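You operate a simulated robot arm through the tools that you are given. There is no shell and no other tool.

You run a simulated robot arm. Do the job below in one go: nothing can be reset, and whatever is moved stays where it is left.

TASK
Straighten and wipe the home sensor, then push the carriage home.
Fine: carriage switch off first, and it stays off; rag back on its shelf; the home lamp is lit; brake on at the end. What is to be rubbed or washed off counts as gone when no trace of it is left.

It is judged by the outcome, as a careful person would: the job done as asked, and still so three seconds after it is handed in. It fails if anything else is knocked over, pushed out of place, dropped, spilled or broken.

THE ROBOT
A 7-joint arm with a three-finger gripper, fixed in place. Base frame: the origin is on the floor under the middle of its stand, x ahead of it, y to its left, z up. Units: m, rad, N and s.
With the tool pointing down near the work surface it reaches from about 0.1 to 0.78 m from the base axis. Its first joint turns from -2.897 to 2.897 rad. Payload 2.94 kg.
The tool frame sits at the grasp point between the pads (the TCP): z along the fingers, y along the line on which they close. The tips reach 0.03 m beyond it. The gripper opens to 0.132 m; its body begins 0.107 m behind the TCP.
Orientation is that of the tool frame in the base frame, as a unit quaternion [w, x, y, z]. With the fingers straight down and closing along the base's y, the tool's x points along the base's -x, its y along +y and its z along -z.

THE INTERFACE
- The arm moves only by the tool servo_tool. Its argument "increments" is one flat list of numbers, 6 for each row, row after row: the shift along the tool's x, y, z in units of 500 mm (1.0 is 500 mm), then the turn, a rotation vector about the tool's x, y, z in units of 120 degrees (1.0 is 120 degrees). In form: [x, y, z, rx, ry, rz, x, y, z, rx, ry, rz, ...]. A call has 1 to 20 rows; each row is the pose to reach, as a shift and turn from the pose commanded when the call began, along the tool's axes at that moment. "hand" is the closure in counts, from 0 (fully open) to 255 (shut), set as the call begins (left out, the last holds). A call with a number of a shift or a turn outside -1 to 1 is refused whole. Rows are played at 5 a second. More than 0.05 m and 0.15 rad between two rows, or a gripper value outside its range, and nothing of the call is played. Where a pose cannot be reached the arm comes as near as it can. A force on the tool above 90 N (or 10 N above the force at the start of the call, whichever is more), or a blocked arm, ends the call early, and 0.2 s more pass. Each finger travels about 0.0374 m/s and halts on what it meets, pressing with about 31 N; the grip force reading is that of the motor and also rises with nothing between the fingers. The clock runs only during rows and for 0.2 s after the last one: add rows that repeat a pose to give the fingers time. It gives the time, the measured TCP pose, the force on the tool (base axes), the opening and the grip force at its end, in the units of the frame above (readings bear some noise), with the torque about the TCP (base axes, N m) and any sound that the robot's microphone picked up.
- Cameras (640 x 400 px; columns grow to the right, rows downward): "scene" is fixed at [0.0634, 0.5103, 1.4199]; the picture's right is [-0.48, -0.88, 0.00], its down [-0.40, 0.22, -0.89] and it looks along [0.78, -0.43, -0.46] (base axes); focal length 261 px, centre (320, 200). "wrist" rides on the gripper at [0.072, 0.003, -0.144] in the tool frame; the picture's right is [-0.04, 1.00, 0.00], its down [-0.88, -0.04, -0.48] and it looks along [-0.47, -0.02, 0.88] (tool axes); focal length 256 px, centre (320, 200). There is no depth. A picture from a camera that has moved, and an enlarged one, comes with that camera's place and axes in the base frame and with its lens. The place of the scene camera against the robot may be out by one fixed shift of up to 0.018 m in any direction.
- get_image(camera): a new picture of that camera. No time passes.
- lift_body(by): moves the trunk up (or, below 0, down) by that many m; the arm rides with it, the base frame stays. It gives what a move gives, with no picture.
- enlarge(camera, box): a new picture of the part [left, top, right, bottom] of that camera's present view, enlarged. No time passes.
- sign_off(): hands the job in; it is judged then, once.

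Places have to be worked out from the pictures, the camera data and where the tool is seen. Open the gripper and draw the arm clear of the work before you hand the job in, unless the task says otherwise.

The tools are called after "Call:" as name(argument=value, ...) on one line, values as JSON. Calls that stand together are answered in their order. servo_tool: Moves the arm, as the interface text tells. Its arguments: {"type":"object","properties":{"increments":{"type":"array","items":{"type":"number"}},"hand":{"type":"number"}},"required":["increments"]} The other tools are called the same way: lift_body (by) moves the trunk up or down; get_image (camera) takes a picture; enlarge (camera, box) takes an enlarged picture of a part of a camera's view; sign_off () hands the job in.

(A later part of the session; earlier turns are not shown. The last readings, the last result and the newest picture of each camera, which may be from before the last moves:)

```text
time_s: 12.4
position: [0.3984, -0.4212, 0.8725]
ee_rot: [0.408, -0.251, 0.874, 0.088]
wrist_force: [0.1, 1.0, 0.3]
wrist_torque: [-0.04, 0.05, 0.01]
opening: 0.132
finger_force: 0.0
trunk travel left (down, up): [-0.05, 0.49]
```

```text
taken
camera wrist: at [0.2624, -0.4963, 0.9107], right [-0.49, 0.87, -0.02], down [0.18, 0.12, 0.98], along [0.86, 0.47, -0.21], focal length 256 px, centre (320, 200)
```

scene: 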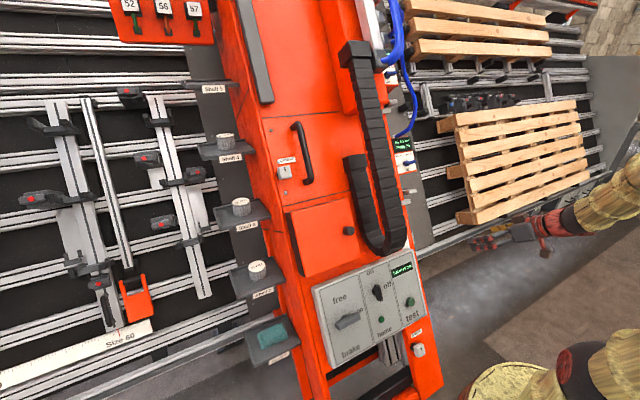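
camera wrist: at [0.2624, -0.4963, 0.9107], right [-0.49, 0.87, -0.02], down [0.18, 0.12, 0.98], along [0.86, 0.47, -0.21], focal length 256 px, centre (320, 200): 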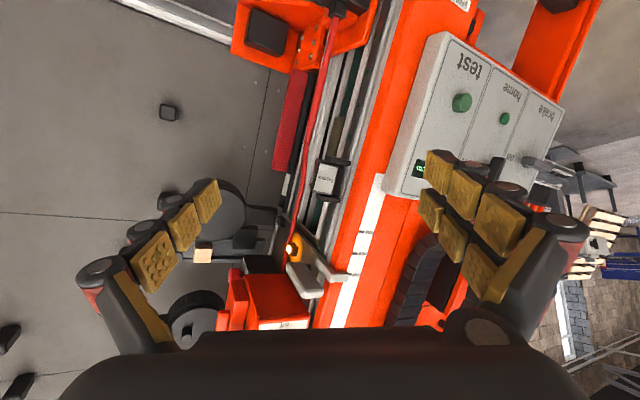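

Call:
enlarge(camera="wrist", box=[295, 145, 365, 215])

Call:
enlarge(camera="wrist", box=[220, 0, 400, 330])

Call:
enlarge(camera="wrist", box=[260, 220, 380, 310])

Call:
enlarge(camera="wrist", box=[380, 40, 600, 200])

```text
5.71 times, centred on (330, 180) of wrist
camera zoom: at [0.2624, -0.4963, 0.9107], right [-0.49, 0.87, -0.02], down [0.18, 0.12, 0.98], along [0.86, 0.47, -0.21], focal length 1463 px, centre (263, 314)
```

zoom: 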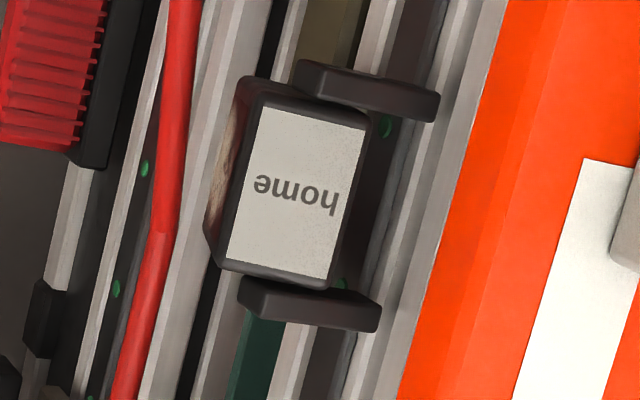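

```text
1.21 times, centred on (310, 165) of wrist
camera zoom: at [0.2624, -0.4963, 0.9107], right [-0.49, 0.87, -0.02], down [0.18, 0.12, 0.98], along [0.86, 0.47, -0.21], focal length 310 px, centre (332, 242)
```

zoom: 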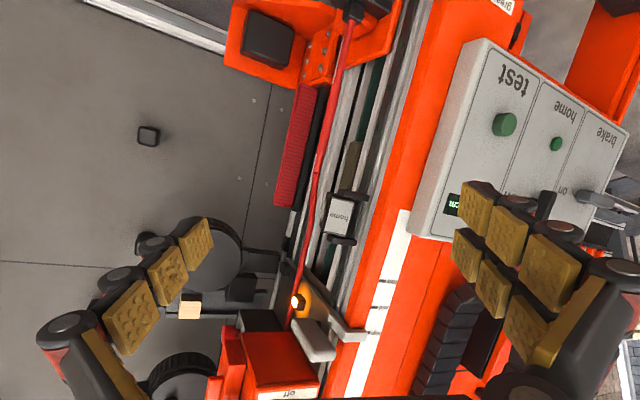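

```text
4.44 times, centred on (320, 265) of wrist
camera zoom: at [0.2624, -0.4963, 0.9107], right [-0.49, 0.87, -0.02], down [0.18, 0.12, 0.98], along [0.86, 0.47, -0.21], focal length 1138 px, centre (320, -89)
```

zoom: 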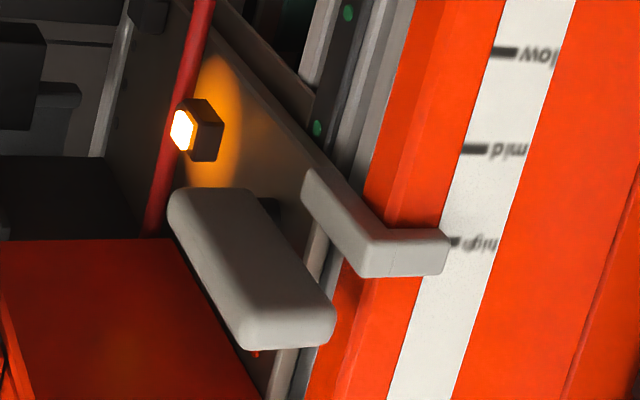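

```text
2.50 times, centred on (490, 120) of wrist
camera zoom: at [0.2624, -0.4963, 0.9107], right [-0.49, 0.87, -0.02], down [0.18, 0.12, 0.98], along [0.86, 0.47, -0.21], focal length 640 px, centre (-105, 400)
```

zoom: 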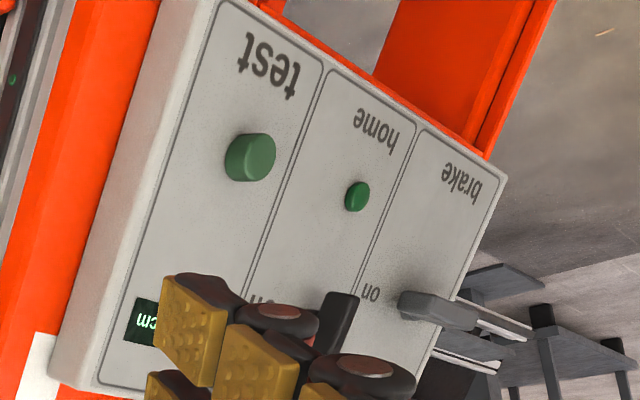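

The sensor's label face is yawed about 14° about the rail axis while the panel is square to x, and its right-hand (−y) face looks brown and dirty. I zoom tighter on the sensor and bracket.

Call:
enlarge(camera="wrist", box=[308, 150, 348, 210])

Call:
enlarge(camera="wrist", box=[310, 155, 335, 180])

```text
6.67 times, centred on (328, 180) of wrist
camera zoom: at [0.2624, -0.4963, 0.9107], right [-0.49, 0.87, -0.02], down [0.18, 0.12, 0.98], along [0.86, 0.47, -0.21], focal length 1707 px, centre (267, 333)
```

zoom: 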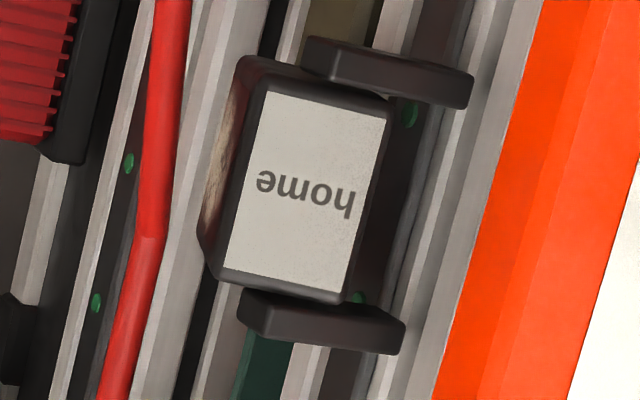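

```text
16.00 times, centred on (322, 168) of wrist
camera zoom: at [0.2624, -0.4963, 0.9107], right [-0.49, 0.87, -0.02], down [0.18, 0.12, 0.98], along [0.86, 0.47, -0.21], focal length 4096 px, centre (280, 720)
```

zoom: 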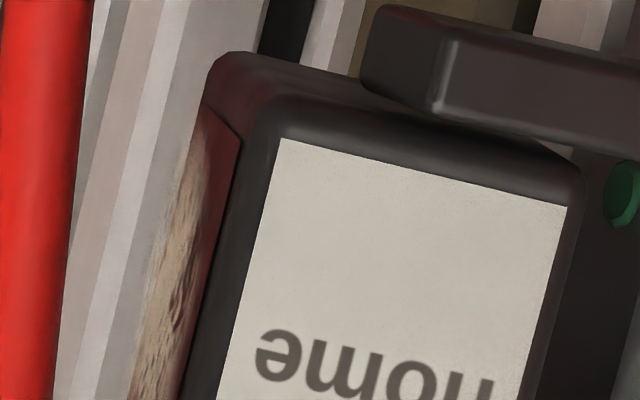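

The lens window is on the sensor's −y face, covered with tan grime, and the sensor is swivelled about 14° about the rail axis (column leans back about 25°). Now I go in front of the control panel to locate the carriage switch and the brake lever precisely.

Call:
servo_tool(increments=[-0.0275, 0.0759, 0.0422, 0.018, 0, 0.0184, -0.055, 0.1517, 0.0843, 0.0359, 0, 0.0368, -0.0826, 0.2276, 0.1265, 0.0539, 0, 0.0552, -0.1101, 0.3034, 0.1686, 0.0719, 0, 0.0736, -0.1376, 0.3793, 0.2108, 0.0899, 0, 0.092, -0.1651, 0.4552, 0.253, 0.1078, 0, 0.1103, -0.1926, 0.531, 0.2951, 0.1258, 0, 0.1287, -0.2202, 0.6069, 0.3373, 0.1438, 0, 0.1471, -0.2477, 0.6827, 0.3794, 0.1617, 0, 0.1655, -0.2752, 0.7586, 0.4216, 0.1797, 0, 0.1839])

Call:
get_image(camera="wrist")

Call:
get_image(camera="scene")

```text
time_s: 13.7
position: [0.3611, -0.1988, 0.7641]
ee_rot: [0.37, -0.009, 0.923, 0.104]
wrist_force: [0.3, 0.6, -0.1]
wrist_torque: [0.04, 0.01, 0.01]
opening: 0.132
finger_force: 0.1
trunk travel left (down, up): [-0.05, 0.49]
stopped in row 6: the arm was blocked; the commanded pose is now the measured one
```

```text
taken
camera wrist: at [0.2111, -0.2198, 0.8147], right [-0.06, 0.97, 0.21], down [0.32, -0.18, 0.93], along [0.95, 0.12, -0.3], focal length 256 px, centre (320, 200)
```

wrist: 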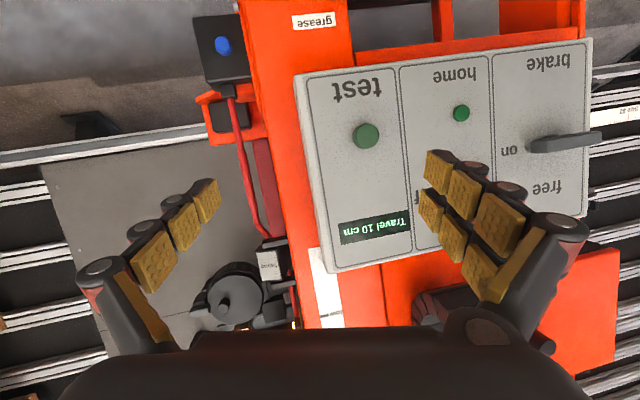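

```text
taken
```

scene: 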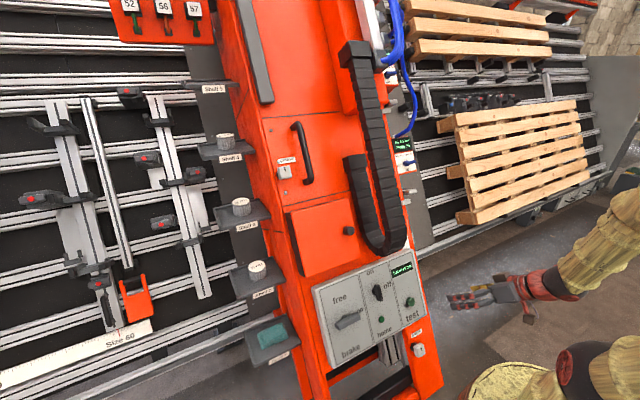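

The arm is folded near its shoulder height, which is what blocks it. I raise the trunk so the work lies below the shoulder, then reposition with the arm more extended.

Call:
lift_body(by=0.35)

```text
time_s: 17.1
position: [0.3624, -0.1979, 1.1142]
ee_rot: [0.371, -0.01, 0.923, 0.104]
wrist_force: [0.4, 1.2, 0.2]
wrist_torque: [0.0, 0.03, 0.0]
opening: 0.1321
finger_force: 0.3
trunk travel left (down, up): [-0.4, 0.14]
```

Call:
servo_tool(increments=[0.0297, 0.0445, 0.0589, 0.0118, -0.0065, -0.0042, 0.0593, 0.089, 0.1178, 0.0236, -0.0129, -0.0084, 0.089, 0.1335, 0.1766, 0.0354, -0.0194, -0.0125, 0.1186, 0.178, 0.2355, 0.0472, -0.0258, -0.0167, 0.1483, 0.2225, 0.2944, 0.0589, -0.0323, -0.0209, 0.1779, 0.267, 0.3533, 0.0707, -0.0387, -0.0251, 0.2076, 0.3115, 0.4121, 0.0825, -0.0452, -0.0292, 0.2372, 0.356, 0.471, 0.0943, -0.0516, -0.0334])

Call:
get_image(camera="wrist")

Call:
enlarge(camera="wrist", box=[150, 0, 480, 200])

```text
time_s: 17.7
position: [0.3217, -0.1415, 1.0101]
ee_rot: [0.329, 0.083, 0.93, 0.138]
wrist_force: [-0.5, -0.2, -0.1]
wrist_torque: [-0.01, -0.05, -0.02]
opening: 0.132
finger_force: 0.0
trunk travel left (down, up): [-0.4, 0.14]
stopped in row 2: the arm was blocked; the commanded pose is now the measured one
```

```text
taken
camera wrist: at [0.176, -0.1505, 1.0753], right [0.1, 0.94, 0.34], down [0.37, -0.35, 0.86], along [0.92, 0.04, -0.38], focal length 256 px, centre (320, 200)
```

wrist: 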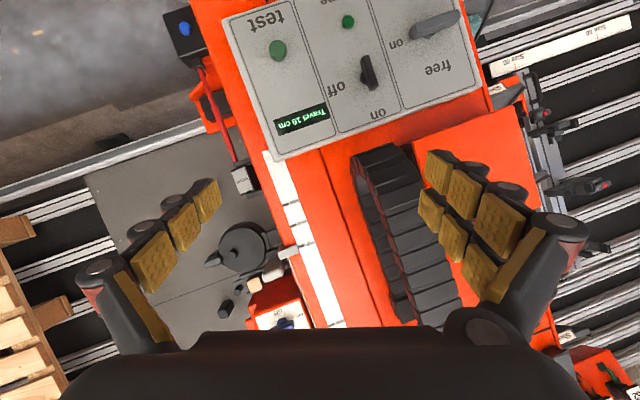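

```text
1.94 times, centred on (315, 100) of wrist
camera zoom: at [0.176, -0.1505, 1.0753], right [0.1, 0.94, 0.34], down [0.37, -0.35, 0.86], along [0.92, 0.04, -0.38], focal length 496 px, centre (330, 394)
```

zoom: 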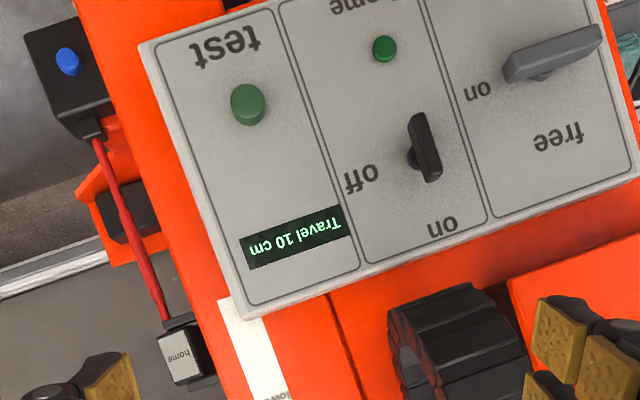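

The arm is stuck against a joint limit in this folded attitude. I move it outward and turn the tool back to straight down, which should free the joints.

Call:
servo_tool(increments=[-0.0373, 0.0195, 0.0198, 0.0225, 0.0536, -0.0135, -0.0747, 0.039, 0.0397, 0.045, 0.1072, -0.027, -0.112, 0.0585, 0.0595, 0.0675, 0.1608, -0.0405, -0.1493, 0.078, 0.0793, 0.09, 0.2143, -0.054, -0.1867, 0.0975, 0.0992, 0.1125, 0.2679, -0.0675, -0.224, 0.117, 0.119, 0.135, 0.3215, -0.081])

Call:
get_image(camera="scene")

```text
time_s: 19.1
position: [0.4543, -0.1039, 1.0482]
ee_rot: [-0.002, -0.001, 1.0, -0.002]
wrist_force: [3.4, -2.1, -0.7]
wrist_torque: [0.06, 0.36, -0.01]
opening: 0.1307
finger_force: 0.2
trunk travel left (down, up): [-0.4, 0.14]
```

```text
taken
```

scene: 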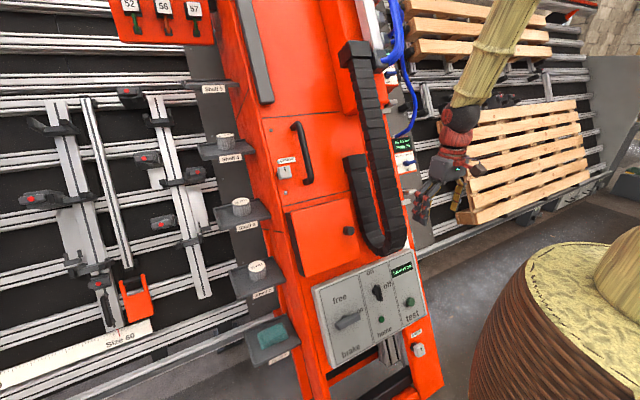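

The tool is straight down again. There's a small force reading; I check the wrist picture to see that nothing is touched.

Call:
get_image(camera="wrist")

Call:
servo_tool(increments=[0, 0, 0, 0, 0, 0])

```text
taken
camera wrist: at [0.3833, -0.1001, 1.1921], right [0.04, 1.0, -0.01], down [0.88, -0.03, 0.47], along [0.47, -0.03, -0.88], focal length 256 px, centre (320, 200)
```

wrist: 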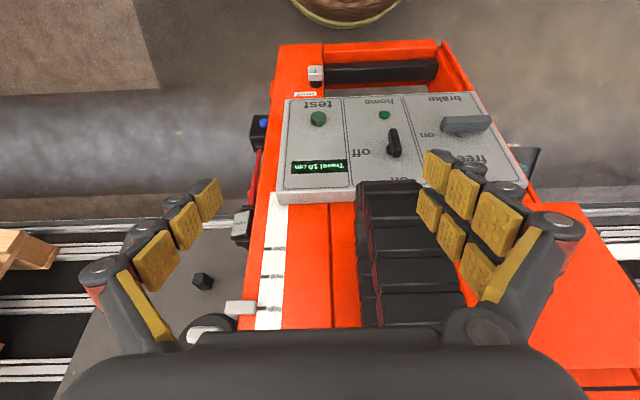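

```text
time_s: 19.5
position: [0.4541, -0.1038, 1.0515]
ee_rot: [0.002, 0.001, 1.0, -0.003]
wrist_force: [0.4, -0.1, -0.4]
wrist_torque: [0.05, 0.08, 0.03]
opening: 0.1321
finger_force: 0.1
trunk travel left (down, up): [-0.4, 0.14]
```

Readings settled: nothing touched. I zoom on the panel from this viewpoint for measuring.

Call:
enlarge(camera="wrist", box=[270, 80, 530, 200])

Call:
enlarge(camera="wrist", box=[350, 100, 430, 180])

Call:
enlarge(camera="wrist", box=[220, 190, 290, 330])

```text
2.46 times, centred on (400, 140) of wrist
camera zoom: at [0.3813, -0.1004, 1.1946], right [0.04, 1.0, -0.01], down [0.88, -0.03, 0.48], along [0.48, -0.03, -0.88], focal length 630 px, centre (123, 348)
```

zoom: 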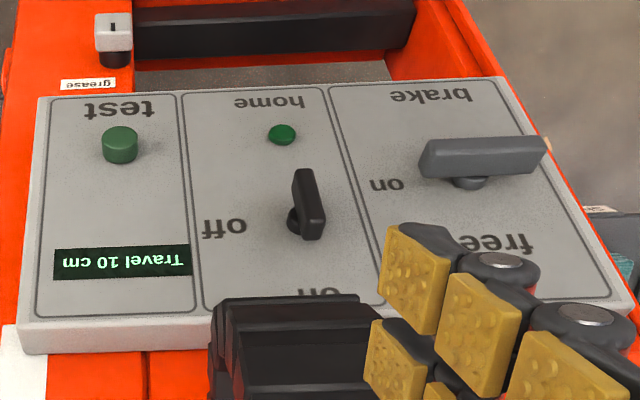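

```text
5.00 times, centred on (390, 140) of wrist
camera zoom: at [0.3813, -0.1004, 1.1946], right [0.04, 1.0, -0.01], down [0.88, -0.03, 0.48], along [0.48, -0.03, -0.88], focal length 1280 px, centre (-30, 500)
```

zoom: 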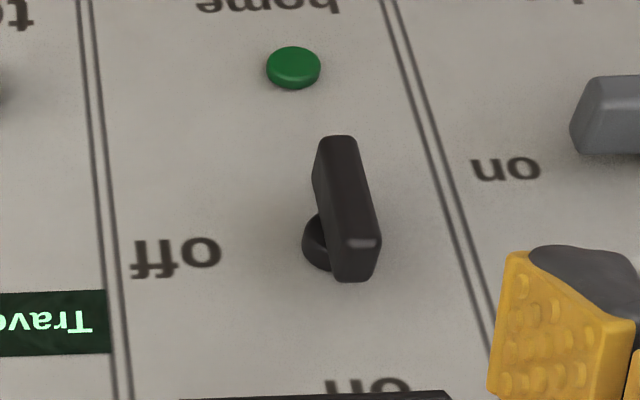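

```text
2.86 times, centred on (255, 260) of wrist
camera zoom: at [0.3813, -0.1004, 1.1946], right [0.04, 1.0, -0.01], down [0.88, -0.03, 0.48], along [0.48, -0.03, -0.88], focal length 731 px, centre (506, 29)
```

zoom: 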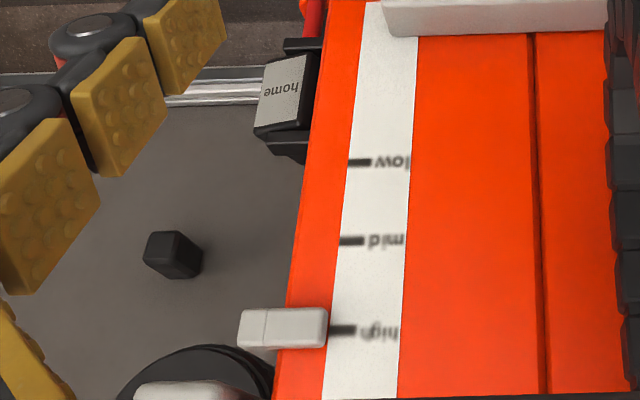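

I put the switch knob's outer face at about (0.505, 0.023, 0.750) and the brake bar at (0.489, 0.155, 0.717), both standing about 31 mm off a panel leaning back roughly 27°. I go to a standoff in front of the switch with the tool square to the panel.

Call:
servo_tool(increments=[0.0098, 0.0254, 0.05, 0, -0.0525, 0, 0.0196, 0.0508, 0.1, 0, -0.105, 0, 0.0294, 0.0762, 0.15, 0, -0.1575, 0, 0.0392, 0.1016, 0.2, 0, -0.21, 0, 0.049, 0.127, 0.25, 0, -0.2625, 0, 0.0588, 0.1524, 0.3, 0, -0.315, 0, 0.0686, 0.1778, 0.35, 0, -0.3675, 0, 0.0784, 0.2032, 0.4, 0, -0.42, 0, 0.0882, 0.2286, 0.45, 0, -0.4725, 0, 0.098, 0.254, 0.5, 0, -0.525, 0])

Call:
get_image(camera="wrist")

Call:
get_image(camera="scene")

```text
time_s: 20.1
position: [0.5257, -0.0899, 1.0503]
ee_rot: [0.153, -0.015, 0.988, -0.006]
wrist_force: [-39.7, 14.4, 39.3]
wrist_torque: [2.92, -0.77, 2.65]
opening: 0.1333
finger_force: 0.2
trunk travel left (down, up): [-0.4, 0.14]
stopped in row 3: the force on the tool passed its limit at 110 N (the readings are from after the stop); the commanded pose is now the measured one
```

```text
taken
camera wrist: at [0.4146, -0.0881, 1.1635], right [0.01, 1.0, 0.0], down [0.69, -0.01, 0.72], along [0.72, -0.01, -0.69], focal length 256 px, centre (320, 200)
```

wrist: 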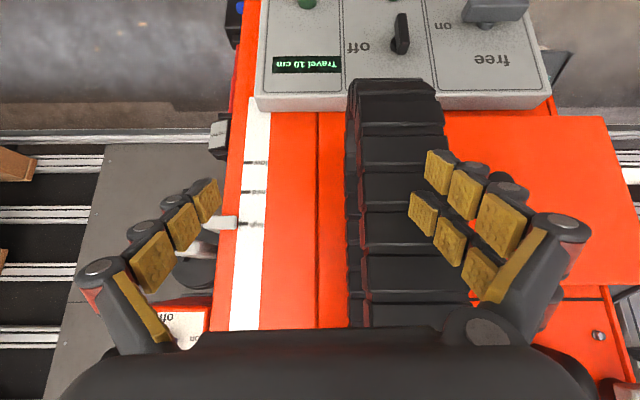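

```text
taken
```

scene: 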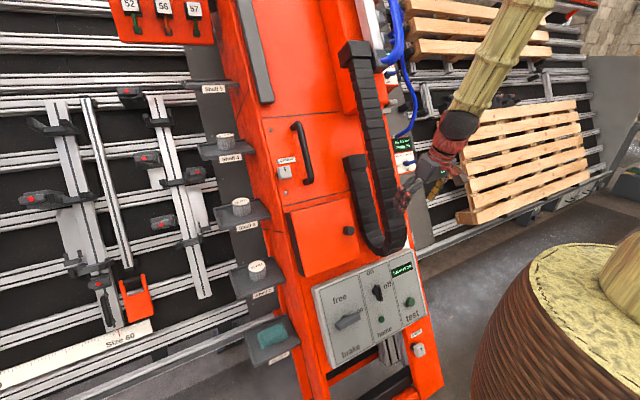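

The arm did not follow downward (it jams against its own body when the trunk is high) and the fingers were pressed on the cable chain. I back off along the way it came and then lower the trunk.

Call:
servo_tool(increments=[0.035, -0.007, -0.011, 0, 0.037, 0, 0.07, -0.014, -0.022, 0, 0.074, 0, 0.105, -0.021, -0.033, 0, 0.11, 0, 0.137, -0.028, -0.043, 0, 0.147, 0])

Call:
get_image(camera="scene")

Call:
enlarge(camera="scene", box=[330, 30, 440, 260])

```text
time_s: 21.1
position: [0.4597, -0.112, 1.0481]
ee_rot: [0.003, -0.009, 1.0, -0.012]
wrist_force: [-0.1, -0.3, -0.2]
wrist_torque: [-0.01, 0.02, 0.03]
opening: 0.1322
finger_force: 0.0
trunk travel left (down, up): [-0.4, 0.14]
```

```text
taken
```

scene: 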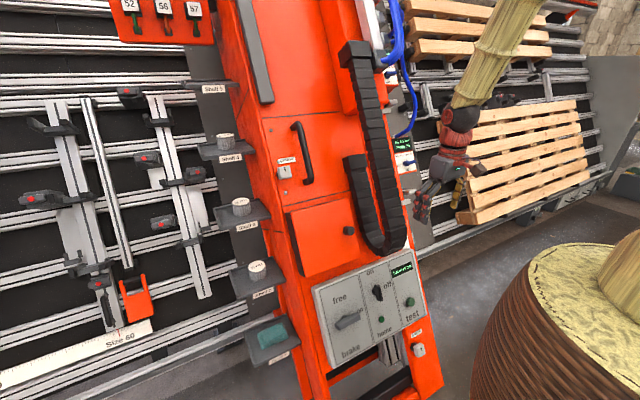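

```text
1.74 times, centred on (385, 145) of scene
camera zoom: at [0.0634, 0.5103, 1.4199], right [-0.48, -0.88, 0.0], down [-0.4, 0.22, -0.89], along [0.78, -0.43, -0.46], focal length 454 px, centre (207, 296)
```

zoom: 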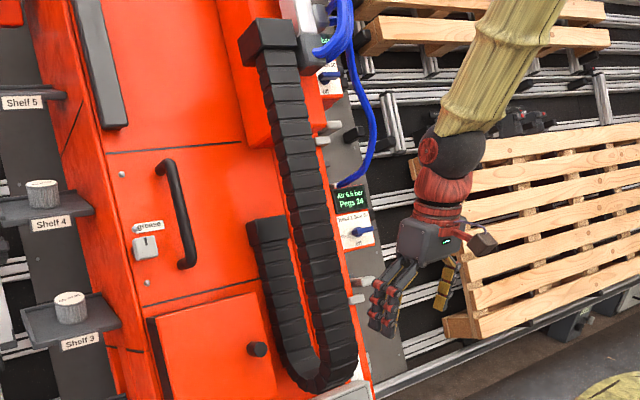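

The machine looks unchanged and the arm is free. I raise the tool first, then lower the trunk so that the panel is reached with a relaxed elbow.

Call:
servo_tool(increments=[0.01, 0.033, -0.0625, 0, 0, 0, 0.02, 0.066, -0.125, 0, 0, 0, 0.03, 0.099, -0.1875, 0, 0, 0, 0.04, 0.132, -0.25, 0, 0, 0, 0.05, 0.165, -0.3125, 0, 0, 0, 0.06, 0.198, -0.375, 0, 0, 0, 0.07, 0.231, -0.4375, 0, 0, 0, 0.08, 0.264, -0.5, 0, 0, 0])

Call:
lift_body(by=-0.25)

```text
time_s: 22.9
position: [0.4141, 0.0268, 1.2958]
ee_rot: [0.005, -0.01, 1.0, -0.011]
wrist_force: [0.3, -0.3, 0.0]
wrist_torque: [-0.05, -0.01, -0.02]
opening: 0.1319
finger_force: 0.2
trunk travel left (down, up): [-0.4, 0.14]
```

```text
time_s: 25.5
position: [0.4137, 0.0267, 1.0449]
ee_rot: [0.005, -0.01, 1.0, -0.012]
wrist_force: [0.1, -0.6, 0.6]
wrist_torque: [-0.01, 0.0, -0.03]
opening: 0.1322
finger_force: 0.1
trunk travel left (down, up): [-0.15, 0.39]
```

Now I pitch the tool forward in stages while descending, checking that the arm follows.

Call:
servo_tool(increments=[0, 0, 0.04, 0, -0.05, 0, 0, 0, 0.08, 0, -0.1, 0, 0, 0, 0.12, 0, -0.15, 0, 0, 0, 0.16, 0, -0.2, 0, 0, 0, 0.2, 0, -0.25, 0])

```text
time_s: 26.7
position: [0.416, 0.0266, 0.944]
ee_rot: [0.265, -0.012, 0.964, -0.008]
wrist_force: [0.4, 0.3, 0.4]
wrist_torque: [0.02, 0.03, 0.02]
opening: 0.132
finger_force: 0.1
trunk travel left (down, up): [-0.15, 0.39]
```

The arm follows well at this trunk height. I continue to the standoff in front of the switch.

Call:
servo_tool(increments=[0.0277, -0.0012, 0.0394, 0, -0.0448, 0.0023, 0.0553, -0.0023, 0.0788, 0, -0.0896, 0.0047, 0.083, -0.0035, 0.1182, 0, -0.1344, 0.007, 0.1107, -0.0047, 0.1576, 0, -0.1791, 0.0093, 0.1383, -0.0058, 0.197, 0, -0.2239, 0.0117, 0.166, -0.007, 0.2364, -0.0005, -0.2687, 0.014])

Call:
get_image(camera="wrist")

Call:
enlarge(camera="scene", box=[300, 200, 460, 360])

```text
time_s: 28.1
position: [0.4167, 0.0234, 0.8595]
ee_rot: [0.526, -0.004, 0.85, -0.019]
wrist_force: [-7.6, 1.7, -8.3]
wrist_torque: [-0.19, -1.12, -0.06]
opening: 0.1317
finger_force: 0.0
out of reach, approached as far as the arm can: row 3, 4, 5, 6
trunk travel left (down, up): [-0.15, 0.39]
```

```text
taken
camera wrist: at [0.2551, 0.0286, 0.8584], right [0.03, 1.0, 0.0], down [-0.03, 0.0, 1.0], along [1.0, -0.03, 0.03], focal length 256 px, centre (320, 200)
```

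wrist: 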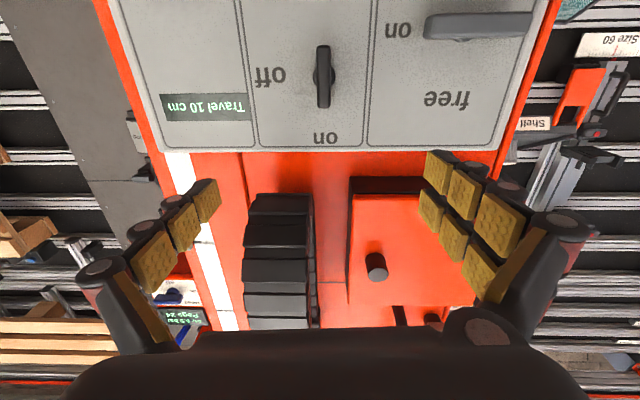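

```text
2.50 times, centred on (380, 280) of scene
camera zoom: at [0.0634, 0.5103, 1.4199], right [-0.48, -0.88, 0.0], down [-0.4, 0.22, -0.89], along [0.78, -0.43, -0.46], focal length 652 px, centre (170, 0)
```

zoom: 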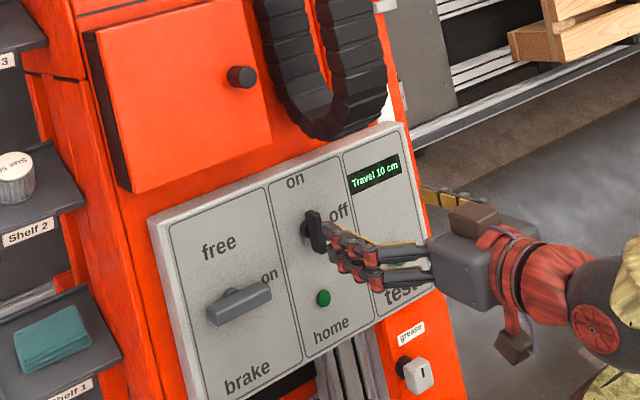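

At 63° pitch the wrist comes too close to the robot's own body. A flatter pitch (about 30°) keeps the wrist out, so I'll turn the knobs by pushing their ends with closed fingers; I rotate back to 30° and close the hand to see its tip.

Call:
servo_tool(increments=[0, 0, 0, 0, 0.055, 0, 0, 0, 0, 0, 0.11, 0, 0, 0, 0, 0, 0.165, 0, 0, 0, 0, 0, 0.22, 0, 0, 0, 0, 0, 0.275, 0, 0, 0, 0, 0, 0.275, 0, 0, 0, 0, 0, 0.275, 0, 0, 0, 0, 0, 0.275, 0, 0, 0, 0, 0, 0.275, 0, 0, 0, 0, 0, 0.275, 0], hand=255)

Call:
get_image(camera="wrist")

Call:
enlarge(camera="scene", box=[300, 180, 460, 340])

```text
time_s: 30.3
position: [0.4064, 0.024, 0.8469]
ee_rot: [0.257, 0.0, 0.966, 0.0]
wrist_force: [-0.9, 0.6, -0.1]
wrist_torque: [0.02, 0.01, -0.02]
opening: 0.0
finger_force: 23.3
out of reach, approached as far as the arm can: row 1
trunk travel left (down, up): [-0.15, 0.39]
```

```text
taken
camera wrist: at [0.2736, 0.0277, 0.9354], right [0.04, 1.0, 0.02], down [0.53, -0.04, 0.85], along [0.85, -0.02, -0.53], focal length 256 px, centre (320, 200)
```

wrist: 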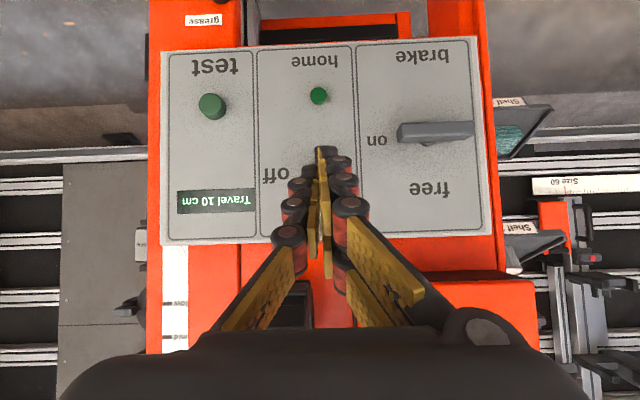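

```text
2.50 times, centred on (380, 260) of scene
camera zoom: at [0.0634, 0.5103, 1.4199], right [-0.48, -0.88, 0.0], down [-0.4, 0.22, -0.89], along [0.78, -0.43, -0.46], focal length 652 px, centre (170, 50)
```

zoom: 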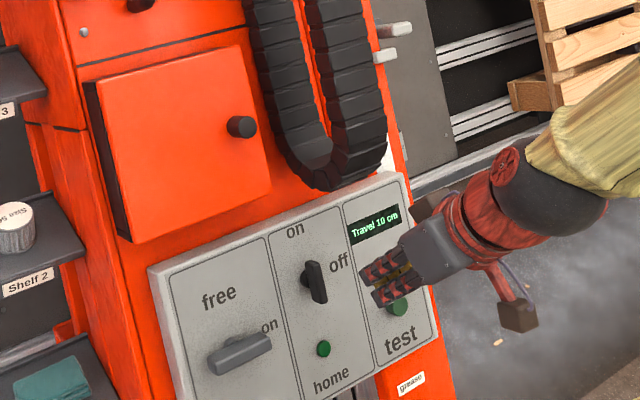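

Panel plane: leaning 29°, knob pivot at y≈0.023 and its bar ~53 mm long; brake pivot at y≈0.157, bar 86 mm long. I'll use the single (−y) finger to push the switch's upper end to the right, so I open the hand partly and look at the finger's place.

Call:
servo_tool(increments=[0, 0.04, 0, 0, -0.013, 0, 0, 0.08, 0, 0, -0.026, 0, 0, 0.11, 0, 0, -0.039, 0, 0, 0.14, 0, 0, -0.052, 0, 0, 0.14, 0, 0, -0.066, 0, 0, 0.14, 0, 0, -0.066, 0, 0, 0.14, 0, 0, -0.066, 0], hand=139)

Call:
get_image(camera="wrist")

Call:
enlarge(camera="scene", box=[300, 180, 460, 340])

```text
time_s: 31.9
position: [0.4071, 0.0961, 0.8477]
ee_rot: [0.323, -0.001, 0.946, 0.001]
wrist_force: [-0.5, -0.6, 1.0]
wrist_torque: [0.0, 0.03, -0.02]
opening: 0.0598
finger_force: 0.1
trunk travel left (down, up): [-0.15, 0.39]
```

```text
taken
camera wrist: at [0.2631, 0.0988, 0.9161], right [0.03, 1.0, 0.03], down [0.4, -0.04, 0.91], along [0.91, -0.02, -0.41], focal length 256 px, centre (320, 200)
```

wrist: 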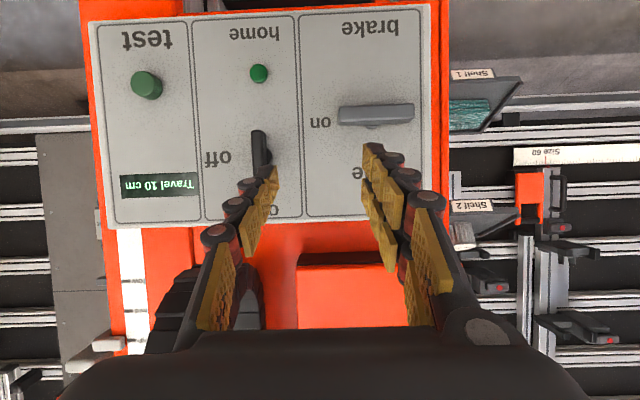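

```text
2.50 times, centred on (380, 260) of scene
camera zoom: at [0.0634, 0.5103, 1.4199], right [-0.48, -0.88, 0.0], down [-0.4, 0.22, -0.89], along [0.78, -0.43, -0.46], focal length 652 px, centre (170, 50)
```

zoom: 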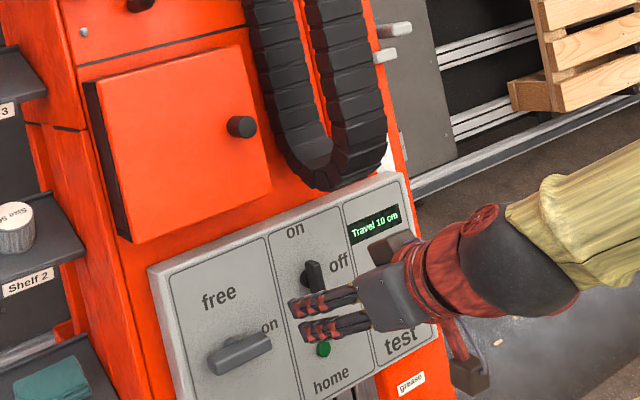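

Call:
enlarge(camera="wrist", box=[190, 100, 350, 260])

```text
2.50 times, centred on (270, 180) of wrist
camera zoom: at [0.2631, 0.0988, 0.9161], right [0.03, 1.0, 0.03], down [0.4, -0.04, 0.91], along [0.91, -0.02, -0.41], focal length 640 px, centre (445, 250)
```

zoom: 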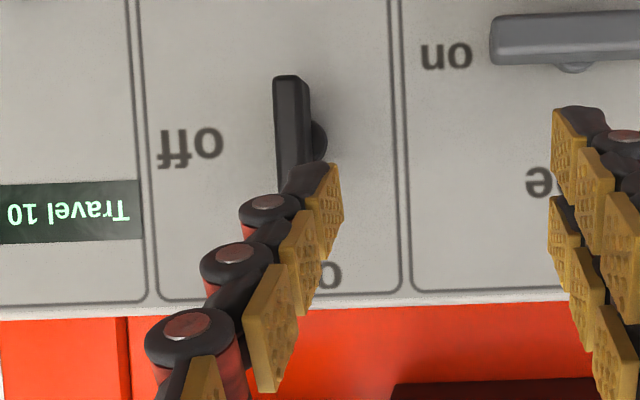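

The finger's tip is about 46 mm right of the TCP (knuckle 58 mm). I approach to a few cm short of the panel, left of the switch bar's upper end.

Call:
servo_tool(increments=[-0.02, 0, 0.043, 0, 0, 0, -0.04, 0, 0.087, 0, 0, 0, -0.06, 0, 0.13, 0, 0, 0, -0.08, 0, 0.173, 0, 0, 0])

Call:
get_image(camera="wrist")

Call:
enlarge(camera="scene", box=[320, 240, 430, 340])

```text
time_s: 32.9
position: [0.4923, 0.0937, 0.8053]
ee_rot: [0.323, -0.001, 0.947, 0.0]
wrist_force: [-0.1, -0.6, 0.1]
wrist_torque: [0.02, -0.02, -0.02]
opening: 0.06
finger_force: 0.0
trunk travel left (down, up): [-0.15, 0.39]
```

```text
taken
camera wrist: at [0.3478, 0.097, 0.8722], right [0.03, 1.0, 0.03], down [0.4, -0.04, 0.91], along [0.91, -0.02, -0.41], focal length 256 px, centre (320, 200)
```

wrist: 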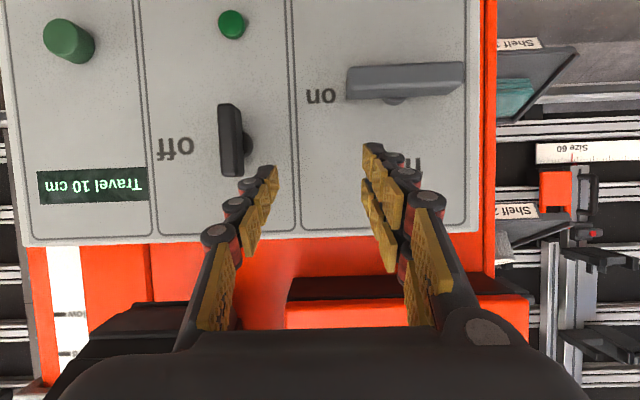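

```text
4.00 times, centred on (375, 290) of scene
camera zoom: at [0.0634, 0.5103, 1.4199], right [-0.48, -0.88, 0.0], down [-0.4, 0.22, -0.89], along [0.78, -0.43, -0.46], focal length 1044 px, centre (100, -160)
```

zoom: 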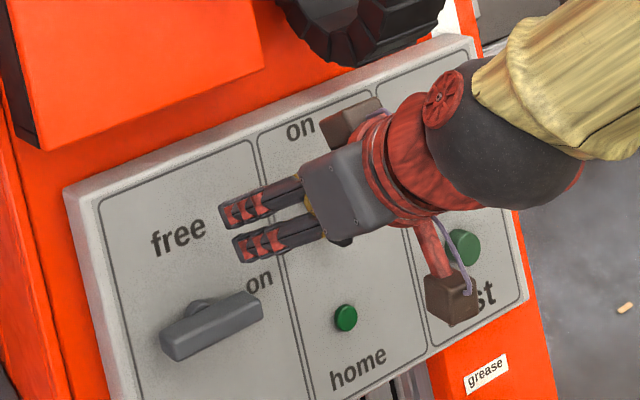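

Knob confirmed: pivot at y≈0.026, bar upright from u 0.875 to 0.928 along the panel. I lower the finger beside the bar's upper half, left of it.

Call:
servo_tool(increments=[0.004, 0.008, 0.037, 0, 0, 0, 0.008, 0.008, 0.074, 0, 0, 0])

Call:
get_image(camera="wrist")

Call:
enlarge(camera="scene", box=[320, 240, 430, 340])

```text
time_s: 33.5
position: [0.5111, 0.0985, 0.7722]
ee_rot: [0.323, 0.0, 0.947, -0.001]
wrist_force: [-2.6, -0.6, 2.2]
wrist_torque: [0.03, -0.09, 0.08]
opening: 0.0604
finger_force: 0.3
trunk travel left (down, up): [-0.15, 0.39]
```

```text
taken
camera wrist: at [0.3667, 0.1009, 0.8412], right [0.03, 1.0, 0.03], down [0.4, -0.04, 0.91], along [0.91, -0.02, -0.41], focal length 256 px, centre (320, 200)
```

wrist: 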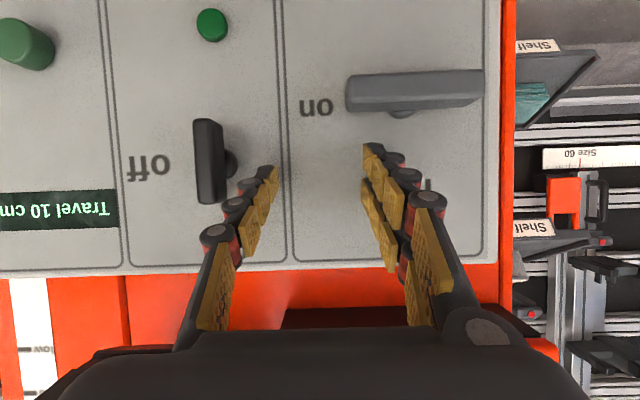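

```text
4.00 times, centred on (375, 290) of scene
camera zoom: at [0.0634, 0.5103, 1.4199], right [-0.48, -0.88, 0.0], down [-0.4, 0.22, -0.89], along [0.78, -0.43, -0.46], focal length 1044 px, centre (100, -160)
```

zoom: 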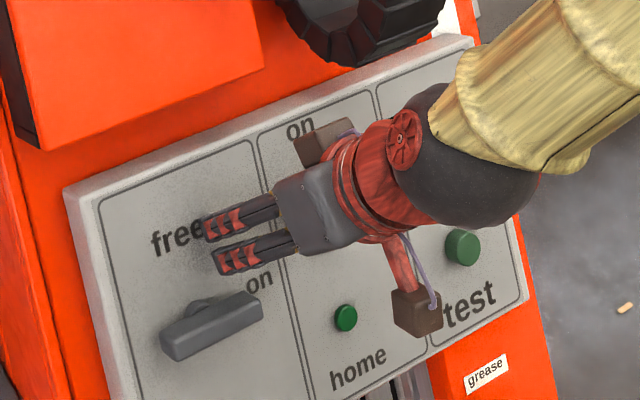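

The finger is beside the knob with clearance. I push the upper end to the right along an arc, first to about 60°.

Call:
servo_tool(increments=[-0.0026, -0.027, -0.0011, 0, 0, 0, -0.0046, -0.041, -0.002, 0, 0, 0, -0.009, -0.05, -0.004, 0, 0, 0, -0.0129, -0.0592, -0.0055, 0, 0, 0, -0.0136, -0.0718, -0.0059, 0, 0, 0, -0.0116, -0.0842, -0.005, 0, 0, 0])

Call:
get_image(camera="wrist")

Call:
enlarge(camera="wrist", box=[130, 60, 330, 220])

```text
time_s: 34.9
position: [0.5151, 0.0561, 0.778]
ee_rot: [0.324, 0.0, 0.946, 0.0]
wrist_force: [-16.5, 4.1, 11.3]
wrist_torque: [0.59, -0.23, 0.53]
opening: 0.0644
finger_force: 1.5
trunk travel left (down, up): [-0.15, 0.39]
```

```text
taken
camera wrist: at [0.3699, 0.0601, 0.8469], right [0.04, 1.0, 0.03], down [0.4, -0.04, 0.91], along [0.91, -0.02, -0.4], focal length 256 px, centre (320, 200)
```

wrist: 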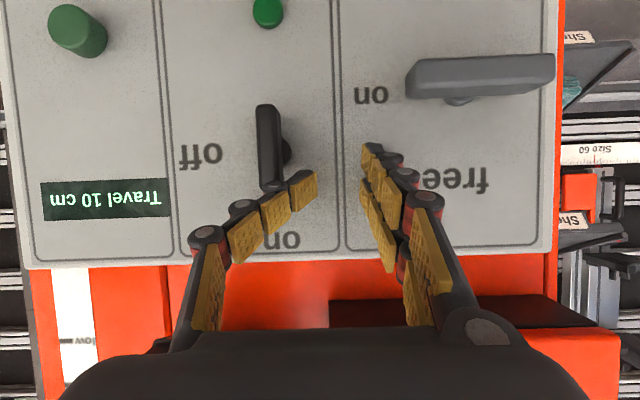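

```text
2.50 times, centred on (230, 140) of wrist
camera zoom: at [0.3699, 0.0601, 0.8469], right [0.04, 1.0, 0.03], down [0.4, -0.04, 0.91], along [0.91, -0.02, -0.4], focal length 640 px, centre (545, 350)
```

zoom: 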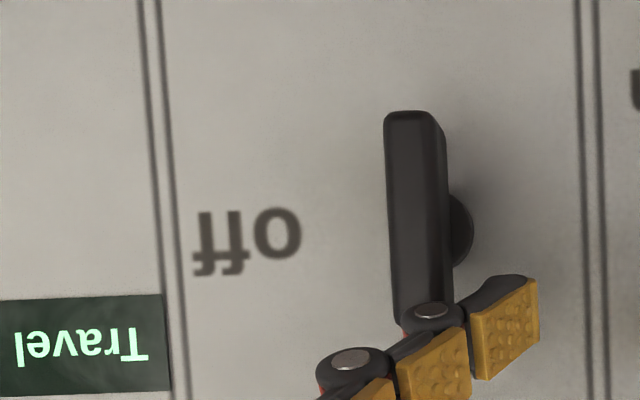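

The underactuated finger just folded instead of turning the knob. I retract; instead I will grip the bar between the fingers and turn the tool about its own axis.

Call:
servo_tool(increments=[0, 0, -0.06, 0, 0, 0, 0, 0, -0.12, 0, 0, 0, 0, 0, -0.16, 0, 0, 0])

Call:
get_image(camera="wrist")

```text
time_s: 35.7
position: [0.4651, 0.0579, 0.8397]
ee_rot: [0.323, 0.0, 0.946, 0.0]
wrist_force: [-0.1, -1.1, -1.1]
wrist_torque: [0.0, 0.03, 0.0]
opening: 0.06
finger_force: 0.0
trunk travel left (down, up): [-0.15, 0.39]
```

```text
taken
camera wrist: at [0.3199, 0.0609, 0.9095], right [0.03, 1.0, 0.03], down [0.4, -0.04, 0.91], along [0.91, -0.02, -0.41], focal length 256 px, centre (320, 200)
```

wrist: 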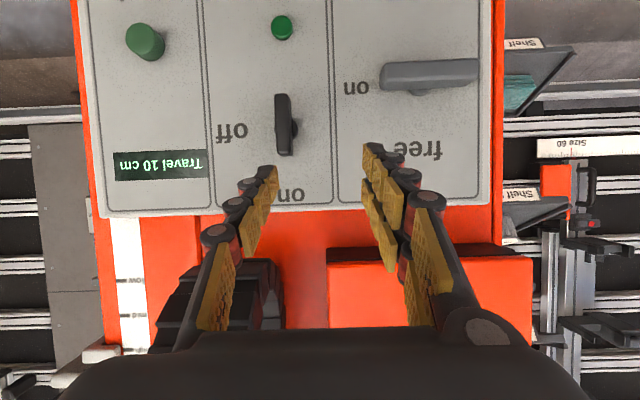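

The knob is unchanged. At this safe distance I test whether the tool can turn +90° about its own axis.

Call:
servo_tool(increments=[0, -0.006, 0, 0, 0, 0.0682, 0, -0.012, 0, 0, 0, 0.1364, 0, -0.018, 0, 0, 0, 0.2045, 0, -0.024, 0, 0, 0, 0.2727, 0, -0.03, 0, 0, 0, 0.3409, 0, -0.036, 0, 0, 0, 0.4091, 0, -0.042, 0, 0, 0, 0.4773, 0, -0.048, 0, 0, 0, 0.5455, 0, -0.054, 0, 0, 0, 0.6136, 0, -0.06, 0, 0, 0, 0.6818, 0, -0.064, 0, 0, 0, 0.75])

Call:
get_image(camera="wrist")

```text
time_s: 38.1
position: [0.4657, 0.0239, 0.8447]
ee_rot: [0.226, 0.67, 0.669, 0.228]
wrist_force: [-0.1, 1.4, 1.2]
wrist_torque: [-0.08, -0.04, -0.02]
opening: 0.0596
finger_force: 0.2
out of reach, approached as far as the arm can: row 11
trunk travel left (down, up): [-0.15, 0.39]
```

```text
taken
camera wrist: at [0.3809, 0.0959, 0.9607], right [0.79, -0.04, 0.61], down [-0.32, -0.88, 0.35], along [0.52, -0.47, -0.71], focal length 256 px, centre (320, 200)
```

wrist: 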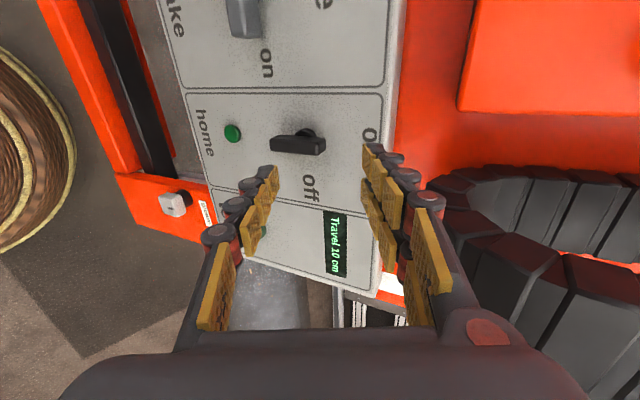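

A quarter turn is just reachable. I turn back, steepen the pitch slightly to 45°, and take a pre-grasp place over the switch bar.

Call:
servo_tool(increments=[0.0004, -0.006, 0.0047, -0.0044, -0.0046, -0.0682, 0.0007, -0.012, 0.0095, -0.0089, -0.0091, -0.1364, 0.0011, -0.018, 0.0142, -0.0133, -0.0137, -0.2046, 0.0015, -0.024, 0.0189, -0.0177, -0.0182, -0.2728, 0.0018, -0.03, 0.0236, -0.0221, -0.0228, -0.341, 0.0022, -0.037, 0.0284, -0.0266, -0.0273, -0.4091, 0.0025, -0.043, 0.0331, -0.031, -0.0319, -0.4773, 0.0029, -0.049, 0.0378, -0.0354, -0.0364, -0.5455, 0.0033, -0.055, 0.0425, -0.0398, -0.041, -0.6137, 0.0036, -0.061, 0.0473, -0.0443, -0.0455, -0.6819, 0.004, -0.067, 0.052, -0.0487, -0.0501, -0.7501])

Call:
get_image(camera="wrist")

```text
time_s: 40.5
position: [0.455, 0.0317, 0.8037]
ee_rot: [0.384, -0.002, 0.923, -0.003]
wrist_force: [0.0, -1.1, 0.3]
wrist_torque: [-0.02, 0.02, -0.01]
opening: 0.0601
finger_force: 0.1
out of reach, approached as far as the arm can: row 1, 2, 3, 4, 5, 6, 7, 8, 9, 10, 11
trunk travel left (down, up): [-0.15, 0.39]
```

```text
taken
camera wrist: at [0.3015, 0.0353, 0.8537], right [0.03, 1.0, 0.02], down [0.28, -0.03, 0.96], along [0.96, -0.02, -0.28], focal length 256 px, centre (320, 200)
```

wrist: 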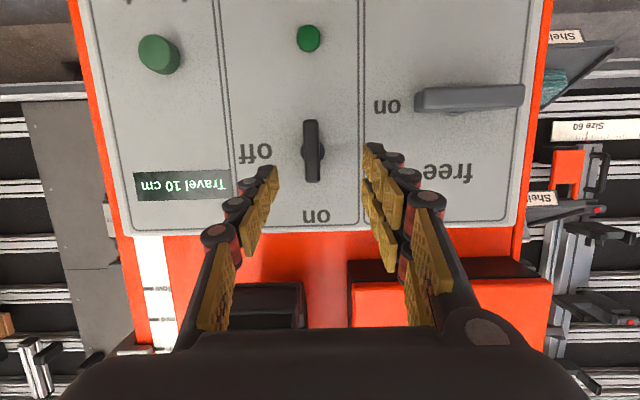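

I move in 6 cm along the tool axis so the fingers straddle the bar, without closing yet.

Call:
servo_tool(increments=[0, -0.0094, 0.04, 0, 0, 0, 0, -0.0094, 0.08, 0, 0, 0, 0, -0.0094, 0.12, 0, 0, 0, 0, -0.0094, 0.12, 0, 0, 0])

Call:
get_image(camera="wrist")

Call:
enlarge(camera="scene", box=[320, 240, 430, 340])

```text
time_s: 41.5
position: [0.4923, 0.0427, 0.764]
ee_rot: [0.384, 0.001, 0.923, -0.006]
wrist_force: [0.0, -0.9, 0.0]
wrist_torque: [0.02, 0.0, -0.01]
opening: 0.0601
finger_force: 0.0
out of reach, approached as far as the arm can: row 1, 2, 3, 4
trunk travel left (down, up): [-0.15, 0.39]
```

```text
taken
camera wrist: at [0.342, 0.0486, 0.8129], right [0.04, 1.0, 0.02], down [0.28, -0.03, 0.96], along [0.96, -0.03, -0.28], focal length 256 px, centre (320, 200)
```

wrist: 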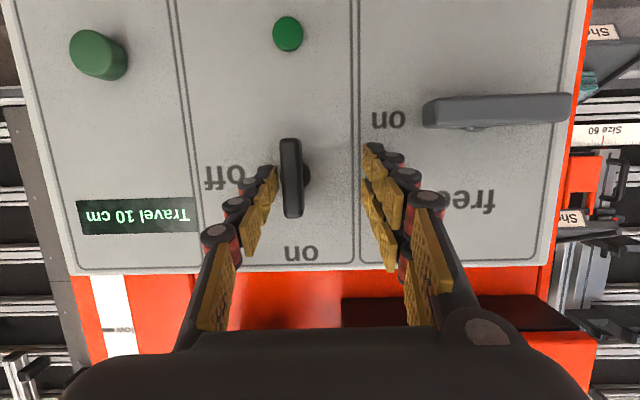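

```text
4.00 times, centred on (375, 290) of scene
camera zoom: at [0.0634, 0.5103, 1.4199], right [-0.48, -0.88, 0.0], down [-0.4, 0.22, -0.89], along [0.78, -0.43, -0.46], focal length 1044 px, centre (100, -160)
```

zoom: 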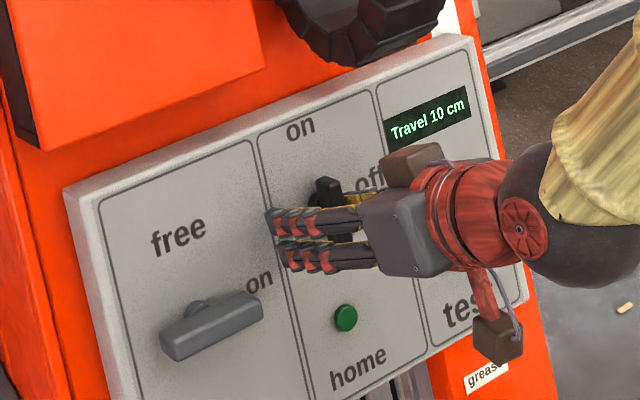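

The arm crept 15 mm left because 45° pitch is at a limit. I ease the pitch back to about 38° and re-centre on the bar.

Call:
servo_tool(increments=[-0.003, -0.01, 0.003, 0, 0.03, 0, -0.006, -0.021, 0.006, 0, 0.06, 0, -0.008, -0.031, 0.01, 0, 0.06, 0, -0.008, -0.031, 0.01, 0, 0.06, 0])

Call:
get_image(camera="wrist")

```text
time_s: 42.5
position: [0.5017, 0.0288, 0.764]
ee_rot: [0.325, 0.001, 0.946, -0.005]
wrist_force: [0.5, -0.1, -0.2]
wrist_torque: [0.02, -0.02, -0.04]
opening: 0.0604
finger_force: 0.0
out of reach, approached as far as the arm can: row 1
trunk travel left (down, up): [-0.15, 0.39]
```

```text
taken
camera wrist: at [0.3566, 0.0326, 0.8314], right [0.04, 1.0, 0.02], down [0.4, -0.03, 0.92], along [0.92, -0.03, -0.4], focal length 256 px, centre (320, 200)
```

wrist: 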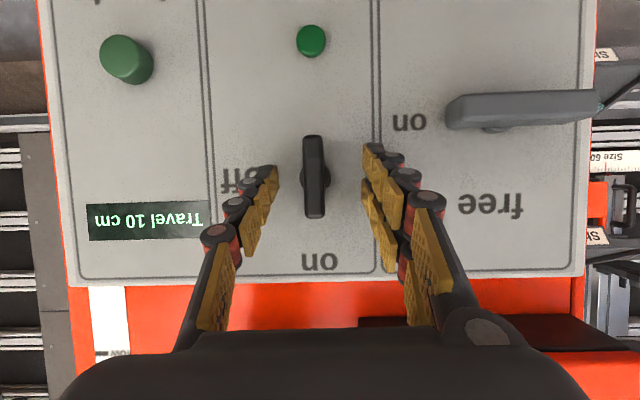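

The bar is now centred between the fingers. I close the hand on it.

Call:
servo_tool(increments=[0, 0, 0, 0, 0, 0, 0, 0, 0, 0, 0, 0, 0, 0, 0, 0, 0, 0, 0, 0, 0, 0, 0, 0, 0, 0, 0, 0, 0, 0, 0, 0, 0, 0, 0, 0, 0, 0, 0, 0, 0, 0], hand=255)

Call:
get_image(camera="wrist")

Call:
enlarge(camera="scene", box=[320, 240, 430, 340])

```text
time_s: 44.1
position: [0.5014, 0.0245, 0.7624]
ee_rot: [0.324, 0.003, 0.946, -0.005]
wrist_force: [8.1, -70.3, -9.1]
wrist_torque: [-1.34, -0.61, -0.93]
opening: 0.0137
finger_force: 39.9
trunk travel left (down, up): [-0.15, 0.39]
```

```text
taken
camera wrist: at [0.357, 0.0293, 0.8309], right [0.04, 1.0, 0.02], down [0.4, -0.04, 0.92], along [0.92, -0.03, -0.4], focal length 256 px, centre (320, 200)
```

wrist: 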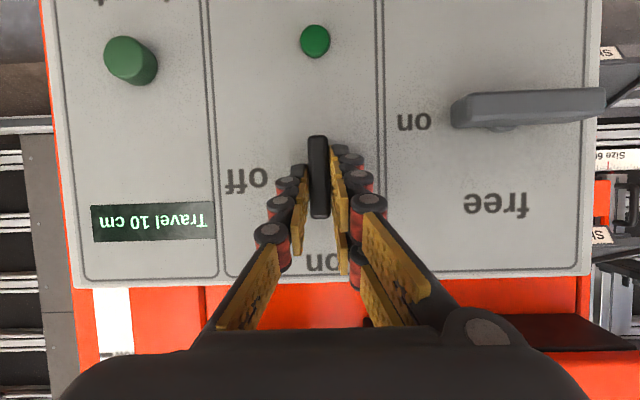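

```text
4.00 times, centred on (375, 290) of scene
camera zoom: at [0.0634, 0.5103, 1.4199], right [-0.48, -0.88, 0.0], down [-0.4, 0.22, -0.89], along [0.78, -0.43, -0.46], focal length 1044 px, centre (100, -160)
```

zoom: 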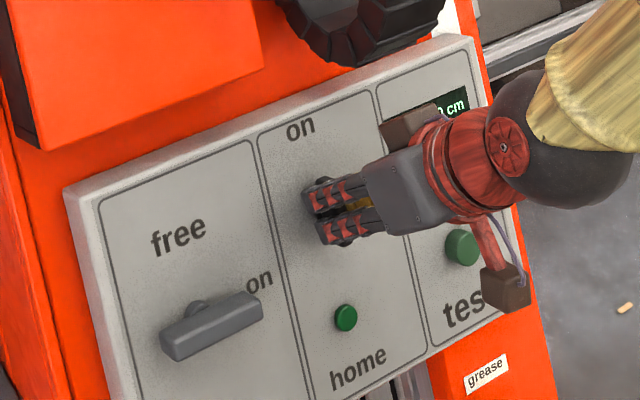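

Gripped (opening 13.7 mm), but the hand is pulled 4 mm to the right, so the knob's centre is at about y = 0.024. I shift the commanded pose to relieve the side load.

Call:
servo_tool(increments=[0, -0.0045, 0, 0, 0, 0, 0, -0.009, 0, 0, 0, 0])

```text
time_s: 44.7
position: [0.5015, 0.0242, 0.7632]
ee_rot: [0.324, 0.0, 0.946, -0.004]
wrist_force: [12.3, -46.8, -17.7]
wrist_torque: [-0.82, -0.62, -0.59]
opening: 0.0138
finger_force: 40.0
trunk travel left (down, up): [-0.15, 0.39]
```

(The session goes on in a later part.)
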